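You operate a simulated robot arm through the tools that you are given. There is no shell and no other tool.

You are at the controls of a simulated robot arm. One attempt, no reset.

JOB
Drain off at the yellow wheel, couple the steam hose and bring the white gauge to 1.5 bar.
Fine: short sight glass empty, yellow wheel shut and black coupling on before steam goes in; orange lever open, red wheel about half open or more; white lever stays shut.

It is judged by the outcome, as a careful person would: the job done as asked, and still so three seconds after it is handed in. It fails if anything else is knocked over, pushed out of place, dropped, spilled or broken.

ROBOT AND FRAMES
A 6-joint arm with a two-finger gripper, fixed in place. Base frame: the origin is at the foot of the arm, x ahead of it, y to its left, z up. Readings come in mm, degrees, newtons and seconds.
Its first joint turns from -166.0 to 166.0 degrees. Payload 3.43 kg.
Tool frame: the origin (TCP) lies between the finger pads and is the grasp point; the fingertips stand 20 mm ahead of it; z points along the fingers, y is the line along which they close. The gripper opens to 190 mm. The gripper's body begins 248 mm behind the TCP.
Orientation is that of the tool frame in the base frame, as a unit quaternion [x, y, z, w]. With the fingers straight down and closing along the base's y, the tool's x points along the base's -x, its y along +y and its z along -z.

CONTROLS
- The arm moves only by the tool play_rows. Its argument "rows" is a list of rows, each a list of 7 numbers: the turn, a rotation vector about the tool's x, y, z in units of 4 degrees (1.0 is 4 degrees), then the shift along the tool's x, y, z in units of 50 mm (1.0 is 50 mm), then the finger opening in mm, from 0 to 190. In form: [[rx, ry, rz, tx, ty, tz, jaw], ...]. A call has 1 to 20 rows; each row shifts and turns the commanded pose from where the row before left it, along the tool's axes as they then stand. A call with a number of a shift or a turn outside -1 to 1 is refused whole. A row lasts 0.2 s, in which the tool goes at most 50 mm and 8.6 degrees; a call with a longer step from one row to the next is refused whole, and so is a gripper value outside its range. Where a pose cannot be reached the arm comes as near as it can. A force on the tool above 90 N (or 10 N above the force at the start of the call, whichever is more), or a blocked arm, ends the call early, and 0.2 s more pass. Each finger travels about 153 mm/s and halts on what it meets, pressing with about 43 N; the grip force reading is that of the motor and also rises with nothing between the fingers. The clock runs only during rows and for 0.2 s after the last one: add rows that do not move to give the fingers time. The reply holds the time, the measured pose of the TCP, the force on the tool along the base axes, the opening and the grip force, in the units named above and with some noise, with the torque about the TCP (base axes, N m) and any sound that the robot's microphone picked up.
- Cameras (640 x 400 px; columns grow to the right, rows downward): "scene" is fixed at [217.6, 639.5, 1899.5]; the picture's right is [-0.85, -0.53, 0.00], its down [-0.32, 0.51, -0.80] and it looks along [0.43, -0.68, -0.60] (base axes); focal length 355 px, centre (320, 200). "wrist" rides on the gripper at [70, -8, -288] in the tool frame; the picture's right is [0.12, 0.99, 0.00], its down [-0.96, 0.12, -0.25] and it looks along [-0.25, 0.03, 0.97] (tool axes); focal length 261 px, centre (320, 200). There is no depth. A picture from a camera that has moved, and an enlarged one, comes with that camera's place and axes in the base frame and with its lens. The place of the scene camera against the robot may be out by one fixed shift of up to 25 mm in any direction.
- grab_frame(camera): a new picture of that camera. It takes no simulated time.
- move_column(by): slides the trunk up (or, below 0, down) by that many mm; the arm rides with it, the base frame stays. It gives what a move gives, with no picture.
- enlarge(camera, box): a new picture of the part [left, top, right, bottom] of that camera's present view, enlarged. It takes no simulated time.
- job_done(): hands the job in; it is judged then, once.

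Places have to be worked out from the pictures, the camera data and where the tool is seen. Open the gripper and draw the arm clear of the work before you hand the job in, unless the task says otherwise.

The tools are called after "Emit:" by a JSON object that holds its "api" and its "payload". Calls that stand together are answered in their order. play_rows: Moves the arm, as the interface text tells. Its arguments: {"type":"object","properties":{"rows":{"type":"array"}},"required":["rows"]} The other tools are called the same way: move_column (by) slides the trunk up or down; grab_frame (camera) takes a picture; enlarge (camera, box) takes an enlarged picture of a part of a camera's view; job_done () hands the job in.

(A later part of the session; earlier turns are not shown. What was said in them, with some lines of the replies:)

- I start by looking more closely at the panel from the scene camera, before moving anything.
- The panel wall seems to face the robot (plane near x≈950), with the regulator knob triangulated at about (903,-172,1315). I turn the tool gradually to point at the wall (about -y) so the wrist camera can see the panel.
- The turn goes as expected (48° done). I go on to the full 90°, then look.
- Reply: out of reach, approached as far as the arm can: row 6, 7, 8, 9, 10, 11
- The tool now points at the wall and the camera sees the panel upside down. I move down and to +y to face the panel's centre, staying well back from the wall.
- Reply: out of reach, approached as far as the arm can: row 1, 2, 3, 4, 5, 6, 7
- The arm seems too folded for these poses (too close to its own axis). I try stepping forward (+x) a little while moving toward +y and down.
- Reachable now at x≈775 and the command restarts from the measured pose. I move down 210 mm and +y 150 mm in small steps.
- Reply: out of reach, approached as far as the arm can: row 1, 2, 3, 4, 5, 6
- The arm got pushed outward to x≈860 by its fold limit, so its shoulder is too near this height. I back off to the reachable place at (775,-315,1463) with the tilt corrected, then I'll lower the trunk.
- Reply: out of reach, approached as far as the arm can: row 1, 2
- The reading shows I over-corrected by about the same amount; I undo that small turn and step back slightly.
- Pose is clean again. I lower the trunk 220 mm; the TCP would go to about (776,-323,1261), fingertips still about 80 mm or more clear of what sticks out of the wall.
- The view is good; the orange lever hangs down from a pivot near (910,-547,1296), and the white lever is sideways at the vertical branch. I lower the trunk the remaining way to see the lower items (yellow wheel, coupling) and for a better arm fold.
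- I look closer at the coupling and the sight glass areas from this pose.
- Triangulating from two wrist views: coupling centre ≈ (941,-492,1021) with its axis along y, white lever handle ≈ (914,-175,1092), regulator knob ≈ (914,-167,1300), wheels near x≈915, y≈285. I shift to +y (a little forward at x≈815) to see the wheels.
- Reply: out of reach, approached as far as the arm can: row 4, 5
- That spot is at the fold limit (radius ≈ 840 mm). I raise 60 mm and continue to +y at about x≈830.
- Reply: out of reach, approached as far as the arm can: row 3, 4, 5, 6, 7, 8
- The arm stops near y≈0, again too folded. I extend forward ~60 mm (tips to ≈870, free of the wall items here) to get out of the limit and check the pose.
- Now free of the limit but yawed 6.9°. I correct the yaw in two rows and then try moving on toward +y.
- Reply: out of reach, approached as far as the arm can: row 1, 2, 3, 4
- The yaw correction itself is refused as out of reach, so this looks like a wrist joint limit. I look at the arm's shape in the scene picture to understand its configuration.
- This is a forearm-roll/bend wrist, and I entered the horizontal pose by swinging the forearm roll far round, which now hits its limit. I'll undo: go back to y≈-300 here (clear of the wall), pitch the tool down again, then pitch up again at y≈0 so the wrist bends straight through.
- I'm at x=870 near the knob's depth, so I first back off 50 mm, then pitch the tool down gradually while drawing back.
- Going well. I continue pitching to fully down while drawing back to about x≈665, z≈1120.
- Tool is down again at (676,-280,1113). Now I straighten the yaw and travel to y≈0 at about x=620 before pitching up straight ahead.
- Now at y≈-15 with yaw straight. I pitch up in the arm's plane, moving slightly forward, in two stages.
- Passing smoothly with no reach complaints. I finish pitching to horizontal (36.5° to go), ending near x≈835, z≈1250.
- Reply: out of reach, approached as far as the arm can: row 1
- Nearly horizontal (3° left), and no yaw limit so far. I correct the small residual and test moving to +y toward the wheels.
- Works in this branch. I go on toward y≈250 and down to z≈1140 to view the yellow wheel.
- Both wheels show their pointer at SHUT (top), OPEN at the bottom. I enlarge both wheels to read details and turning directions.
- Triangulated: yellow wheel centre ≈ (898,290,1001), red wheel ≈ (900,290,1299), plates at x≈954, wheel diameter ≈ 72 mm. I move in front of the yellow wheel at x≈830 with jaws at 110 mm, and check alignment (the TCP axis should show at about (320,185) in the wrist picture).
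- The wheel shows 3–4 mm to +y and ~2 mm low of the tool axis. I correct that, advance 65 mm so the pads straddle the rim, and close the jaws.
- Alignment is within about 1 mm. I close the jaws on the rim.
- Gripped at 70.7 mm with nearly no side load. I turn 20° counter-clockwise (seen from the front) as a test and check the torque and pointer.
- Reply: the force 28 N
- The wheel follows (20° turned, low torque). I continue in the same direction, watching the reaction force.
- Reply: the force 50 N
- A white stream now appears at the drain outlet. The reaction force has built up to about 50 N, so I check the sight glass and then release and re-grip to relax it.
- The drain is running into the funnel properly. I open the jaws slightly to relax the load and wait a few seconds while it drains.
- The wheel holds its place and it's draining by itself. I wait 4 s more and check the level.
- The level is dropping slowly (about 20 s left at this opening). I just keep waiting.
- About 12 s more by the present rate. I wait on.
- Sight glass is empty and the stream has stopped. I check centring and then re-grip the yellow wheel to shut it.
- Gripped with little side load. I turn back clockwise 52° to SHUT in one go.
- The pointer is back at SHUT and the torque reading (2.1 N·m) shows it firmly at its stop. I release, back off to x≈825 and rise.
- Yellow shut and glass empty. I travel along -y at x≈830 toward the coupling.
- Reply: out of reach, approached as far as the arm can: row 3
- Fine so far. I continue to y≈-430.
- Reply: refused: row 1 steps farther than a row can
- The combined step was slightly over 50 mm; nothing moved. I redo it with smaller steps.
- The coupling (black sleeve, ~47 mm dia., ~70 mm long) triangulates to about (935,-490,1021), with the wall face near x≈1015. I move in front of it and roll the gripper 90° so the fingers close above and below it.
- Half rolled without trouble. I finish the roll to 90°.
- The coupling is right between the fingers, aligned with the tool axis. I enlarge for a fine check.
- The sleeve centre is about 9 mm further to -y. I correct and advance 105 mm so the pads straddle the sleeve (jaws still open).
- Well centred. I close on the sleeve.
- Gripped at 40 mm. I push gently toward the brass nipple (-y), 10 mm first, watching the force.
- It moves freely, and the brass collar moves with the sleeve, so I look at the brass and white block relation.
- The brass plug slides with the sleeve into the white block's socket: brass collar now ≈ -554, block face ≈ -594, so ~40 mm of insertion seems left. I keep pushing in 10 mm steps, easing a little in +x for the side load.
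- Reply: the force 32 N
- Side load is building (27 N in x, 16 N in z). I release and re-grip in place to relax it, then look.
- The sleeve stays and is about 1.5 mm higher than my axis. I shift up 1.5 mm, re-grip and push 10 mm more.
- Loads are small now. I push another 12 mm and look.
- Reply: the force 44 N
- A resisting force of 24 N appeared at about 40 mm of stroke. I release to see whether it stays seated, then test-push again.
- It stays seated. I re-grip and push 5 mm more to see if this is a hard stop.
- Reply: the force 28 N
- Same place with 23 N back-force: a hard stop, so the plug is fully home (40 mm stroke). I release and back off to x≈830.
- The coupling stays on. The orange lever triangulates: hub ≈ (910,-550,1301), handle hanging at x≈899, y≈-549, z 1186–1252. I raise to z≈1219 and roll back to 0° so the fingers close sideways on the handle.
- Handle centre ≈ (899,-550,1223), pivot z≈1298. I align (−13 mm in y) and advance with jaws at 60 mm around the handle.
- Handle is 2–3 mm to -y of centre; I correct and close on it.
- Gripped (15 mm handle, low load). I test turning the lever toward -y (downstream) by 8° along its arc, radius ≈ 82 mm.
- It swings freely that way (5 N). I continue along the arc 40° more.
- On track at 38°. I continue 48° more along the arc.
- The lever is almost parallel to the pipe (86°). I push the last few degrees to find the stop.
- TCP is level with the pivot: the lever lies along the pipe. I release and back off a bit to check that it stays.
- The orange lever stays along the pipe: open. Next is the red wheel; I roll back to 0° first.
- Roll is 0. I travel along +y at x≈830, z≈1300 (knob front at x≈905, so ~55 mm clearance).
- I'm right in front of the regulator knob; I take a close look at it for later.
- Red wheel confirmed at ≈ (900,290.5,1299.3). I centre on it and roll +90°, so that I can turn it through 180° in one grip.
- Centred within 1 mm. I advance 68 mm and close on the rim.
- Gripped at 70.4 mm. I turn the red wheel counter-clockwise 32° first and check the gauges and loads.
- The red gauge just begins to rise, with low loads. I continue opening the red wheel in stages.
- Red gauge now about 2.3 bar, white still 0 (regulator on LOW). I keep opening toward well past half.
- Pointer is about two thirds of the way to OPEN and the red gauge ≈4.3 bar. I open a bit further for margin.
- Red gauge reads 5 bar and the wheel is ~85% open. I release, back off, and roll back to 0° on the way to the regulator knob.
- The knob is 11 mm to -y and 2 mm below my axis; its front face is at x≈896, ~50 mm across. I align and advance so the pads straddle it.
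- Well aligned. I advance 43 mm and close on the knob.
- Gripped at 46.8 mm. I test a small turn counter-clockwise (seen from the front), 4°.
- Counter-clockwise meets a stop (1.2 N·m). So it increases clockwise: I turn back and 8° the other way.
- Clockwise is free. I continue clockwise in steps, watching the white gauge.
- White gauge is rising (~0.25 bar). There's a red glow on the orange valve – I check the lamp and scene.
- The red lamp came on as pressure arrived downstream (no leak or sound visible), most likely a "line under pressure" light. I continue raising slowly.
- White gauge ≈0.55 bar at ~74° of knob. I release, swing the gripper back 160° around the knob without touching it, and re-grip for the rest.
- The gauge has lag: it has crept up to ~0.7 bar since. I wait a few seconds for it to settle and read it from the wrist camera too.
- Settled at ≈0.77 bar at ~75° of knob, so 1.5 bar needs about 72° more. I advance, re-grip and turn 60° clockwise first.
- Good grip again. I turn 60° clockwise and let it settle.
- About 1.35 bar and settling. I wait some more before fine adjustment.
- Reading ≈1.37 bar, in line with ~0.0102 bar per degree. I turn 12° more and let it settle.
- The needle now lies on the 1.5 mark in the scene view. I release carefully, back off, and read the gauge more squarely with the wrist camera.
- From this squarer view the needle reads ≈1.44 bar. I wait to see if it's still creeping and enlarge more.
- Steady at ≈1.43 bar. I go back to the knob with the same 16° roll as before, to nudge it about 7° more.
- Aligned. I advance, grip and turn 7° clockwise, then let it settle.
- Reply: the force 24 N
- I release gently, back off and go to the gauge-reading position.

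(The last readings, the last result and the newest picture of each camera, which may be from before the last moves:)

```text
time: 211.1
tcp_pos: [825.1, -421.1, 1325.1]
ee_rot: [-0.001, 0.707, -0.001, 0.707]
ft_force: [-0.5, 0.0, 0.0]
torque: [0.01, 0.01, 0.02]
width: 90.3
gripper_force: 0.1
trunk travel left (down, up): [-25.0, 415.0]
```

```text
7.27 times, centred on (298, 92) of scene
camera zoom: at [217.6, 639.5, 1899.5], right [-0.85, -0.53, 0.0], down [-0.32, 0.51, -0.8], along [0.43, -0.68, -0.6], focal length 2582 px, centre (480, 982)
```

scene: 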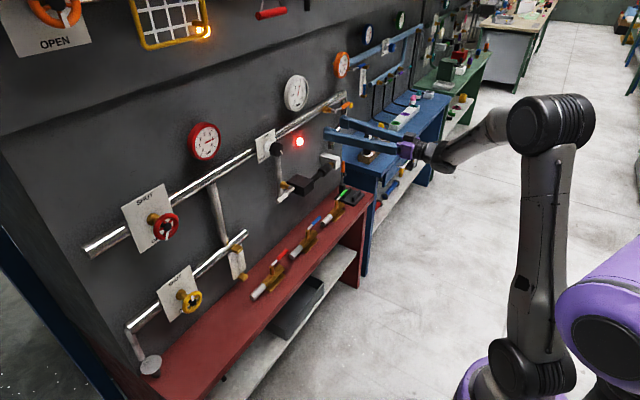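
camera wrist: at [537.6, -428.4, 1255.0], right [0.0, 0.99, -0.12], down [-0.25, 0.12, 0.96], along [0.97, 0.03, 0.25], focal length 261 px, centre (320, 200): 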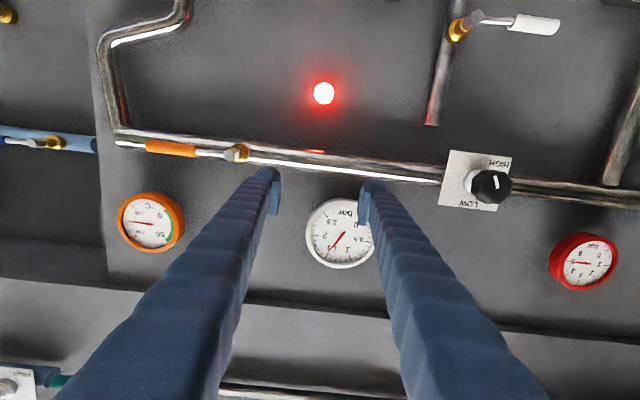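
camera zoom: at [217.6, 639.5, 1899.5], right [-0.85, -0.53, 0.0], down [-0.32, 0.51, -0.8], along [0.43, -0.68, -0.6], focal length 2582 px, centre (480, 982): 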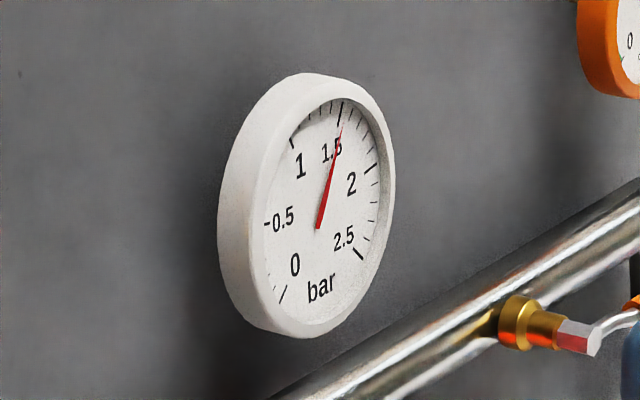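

The needle now sits on 1.5 (computed 1.50 bar). I draw the arm back away from the panel and recheck everything for stability.

Emit:
{"api": "play_rows", "payload": {"rows": [[0, 0, 0, 0, 0, -0.6, 90], [0, 0, 0, -0.3, -0.3, -0.4, 90], [0, 0, 0, -0.3, -0.3, -0.3, 90], [0, 0, 0, 0, 0, 0, 90], [0, 0, 0, 0, 0, 0, 90], [0, 0, 0, 0, 0, 0, 90], [0, 0, 0, 0, 0, 0, 90], [0, 0, 0, 0, 0, 0, 90], [0, 0, 0, 0, 0, 0, 90], [0, 0, 0, 0, 0, 0, 90], [0, 0, 0, 0, 0, 0, 90], [0, 0, 0, 0, 0, 0, 90], [0, 0, 0, 0, 0, 0, 90]]}}

Emit:
{"api": "grab_frame", "payload": {"camera": "wrist"}}

Emit:
{"api": "grab_frame", "payload": {"camera": "scene"}}

Emit:
{"api": "enlarge", "payload": {"camera": "scene", "box": [250, 110, 410, 210]}}

Emit:
{"api": "enlarge", "payload": {"camera": "scene", "box": [110, 180, 310, 305]}}

Emit:
{"api": "enlarge", "payload": {"camera": "scene", "box": [180, 60, 360, 172]}}

```text
time: 213.9
tcp_pos: [758.7, -450.0, 1355.8]
ee_rot: [-0.002, 0.707, -0.002, 0.707]
ft_force: [-0.4, 0.4, 0.1]
torque: [-0.01, -0.01, 0.01]
width: 90.2
gripper_force: 0.1
trunk travel left (down, up): [-25.0, 415.0]
```

```text
taken
camera wrist: at [471.5, -458.4, 1286.3], right [0.0, 0.99, -0.12], down [-0.25, 0.12, 0.96], along [0.97, 0.03, 0.25], focal length 261 px, centre (320, 200)
```

wrist: 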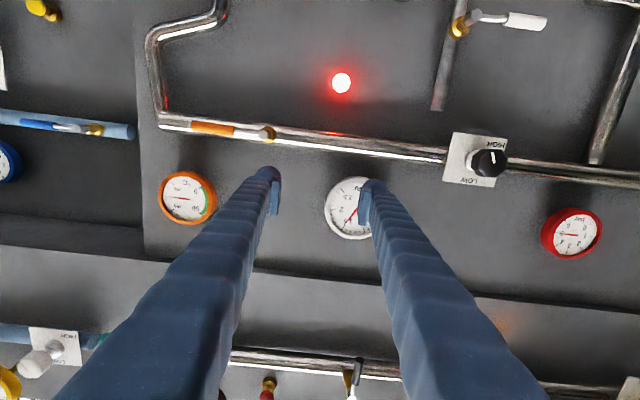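

```text
taken
```

scene: 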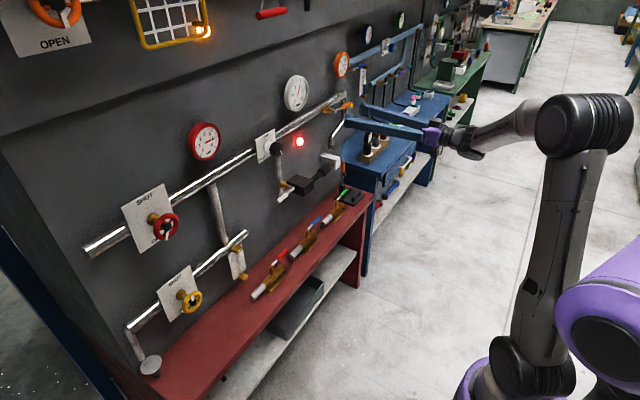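

```text
4.00 times, centred on (330, 160) of scene
camera zoom: at [217.6, 639.5, 1899.5], right [-0.85, -0.53, 0.0], down [-0.32, 0.51, -0.8], along [0.43, -0.68, -0.6], focal length 1420 px, centre (280, 360)
```

zoom: 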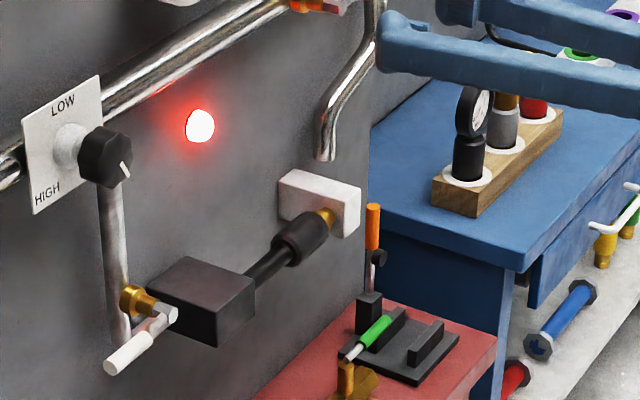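

```text
3.20 times, centred on (210, 242) of scene
camera zoom: at [217.6, 639.5, 1899.5], right [-0.85, -0.53, 0.0], down [-0.32, 0.51, -0.8], along [0.43, -0.68, -0.6], focal length 1136 px, centre (672, 64)
```

zoom: 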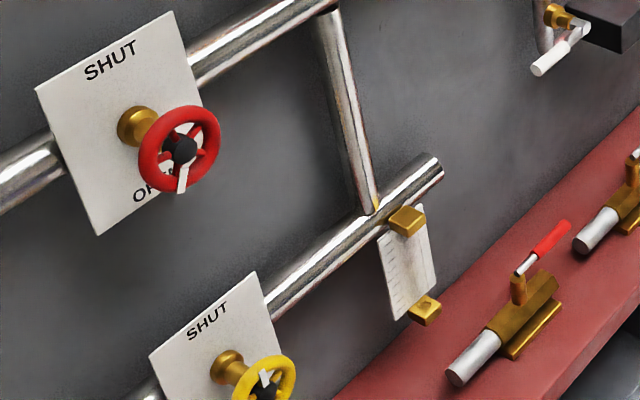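

```text
3.56 times, centred on (270, 116) of scene
camera zoom: at [217.6, 639.5, 1899.5], right [-0.85, -0.53, 0.0], down [-0.32, 0.51, -0.8], along [0.43, -0.68, -0.6], focal length 1262 px, centre (498, 499)
```

zoom: 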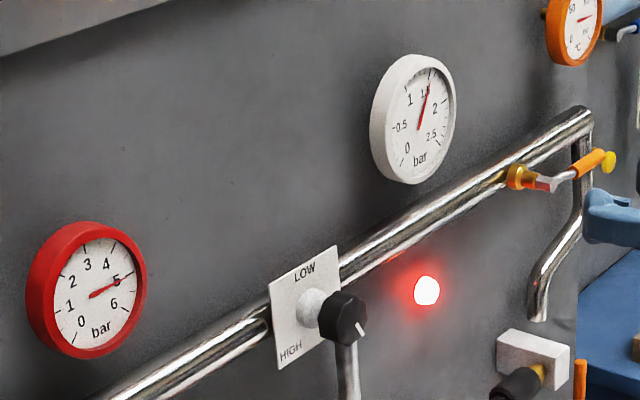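

Everything looks in order: red ≈85% open, yellow shut, orange open, white lever unmoved, coupling home. A last close look at the gauge and the sight glass for stability before handing in.

Emit:
{"api": "play_rows", "payload": {"rows": [[0, 0, 0, 0, -0.6, 0, 90], [0, 0, 0, 0, -0.6, 0, 90], [0, 0, 0, 0, 0, 0, 90], [0, 0, 0, 0, 0, 0, 90], [0, 0, 0, 0, 0, 0, 90], [0, 0, 0, 0, 0, 0, 90], [0, 0, 0, 0, 0, 0, 90], [0, 0, 0, 0, 0, 0, 90], [0, 0, 0, 0, 0, 0, 90], [0, 0, 0, 0, 0, 0, 90], [0, 0, 0, 0, 0, 0, 90], [0, 0, 0, 0, 0, 0, 90], [0, 0, 0, 0, 0, 0, 90], [0, 0, 0, 0, 0, 0, 90], [0, 0, 0, 0, 0, 0, 90], [0, 0, 0, 0, 0, 0, 90], [0, 0, 0, 0, 0, 0, 90]]}}

Emit:
{"api": "enlarge", "payload": {"camera": "scene", "box": [270, 65, 326, 120]}}

Emit:
{"api": "enlarge", "payload": {"camera": "scene", "box": [200, 235, 280, 285]}}

Emit:
{"api": "grab_frame", "payload": {"camera": "wrist"}}

```text
time: 217.5
tcp_pos: [761.2, -508.3, 1356.4]
ee_rot: [-0.001, 0.707, -0.001, 0.707]
ft_force: [-0.4, -0.2, 0.2]
torque: [0.0, 0.04, 0.02]
width: 90.1
gripper_force: 0.1
trunk travel left (down, up): [-25.0, 415.0]
```

```text
7.27 times, centred on (298, 92) of scene
camera zoom: at [217.6, 639.5, 1899.5], right [-0.85, -0.53, 0.0], down [-0.32, 0.51, -0.8], along [0.43, -0.68, -0.6], focal length 2582 px, centre (480, 982)
```

zoom: 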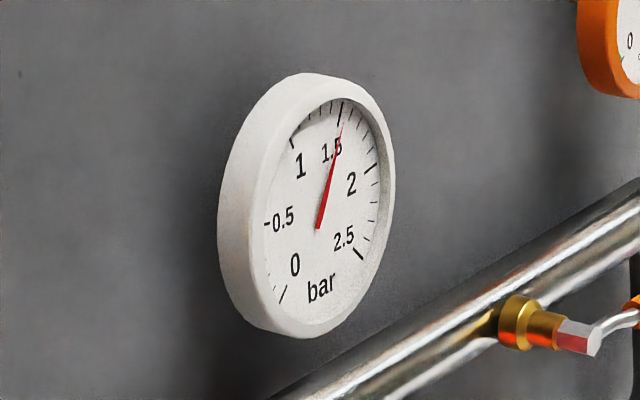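

```text
8.00 times, centred on (240, 260) of scene
camera zoom: at [217.6, 639.5, 1899.5], right [-0.85, -0.53, 0.0], down [-0.32, 0.51, -0.8], along [0.43, -0.68, -0.6], focal length 2840 px, centre (960, -280)
```

zoom: 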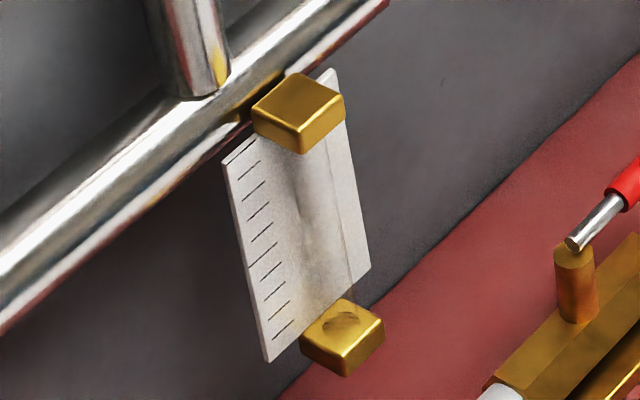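

```text
taken
camera wrist: at [473.4, -516.7, 1285.3], right [0.0, 0.99, -0.12], down [-0.25, 0.12, 0.96], along [0.97, 0.03, 0.25], focal length 261 px, centre (320, 200)
```

wrist: 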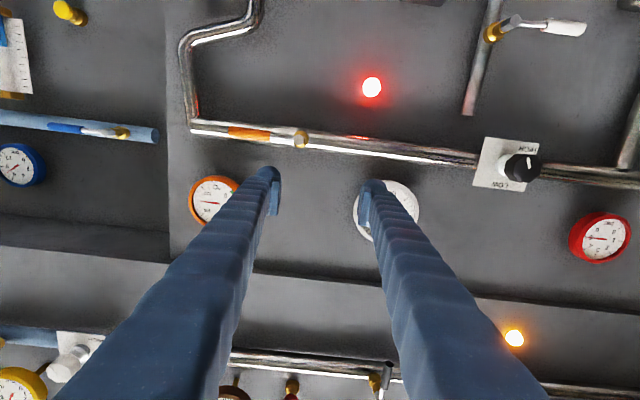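

The white gauge holds steady on 1.5 bar. The short sight glass is empty, the yellow wheel is shut, the coupling is home, the orange lever is open, the red wheel is well past half open, and the white lever hasn't been touched. The gripper is open and clear of the panel, so I hand the job in.

Emit:
{"api": "job_done", "payload": {}}

```text
The job is handed in.
```

I drained the line, coupled the steam hose and brought the white gauge to 1.5 bar. It read about 1.50 bar by my measurement from the picture. It held there for the last several seconds before I handed the job in.

| Item | Final state |
|---|---|
| Short sight glass | Empty; it drained into the funnel in about half a minute |
| Yellow wheel | Shut against its stop before any steam went in |
| Black coupling | Pushed about 40 mm into the white block, up to a firm stop, before steam |
| Orange lever | Open, lying along the pipe |
| Red wheel | About 150° of the 180° from SHUT to OPEN; red gauge at 5 bar |
| White lever | Not touched, still shut |

A red lamp above the coupling came on as pressure reached the hose side. I took it as a pressure light, since I saw no leak and the microphone picked up nothing.

I saw nothing knocked over, moved out of place or spilled. The gripper is open, and its fingertips are about 120 mm clear of the panel fittings.
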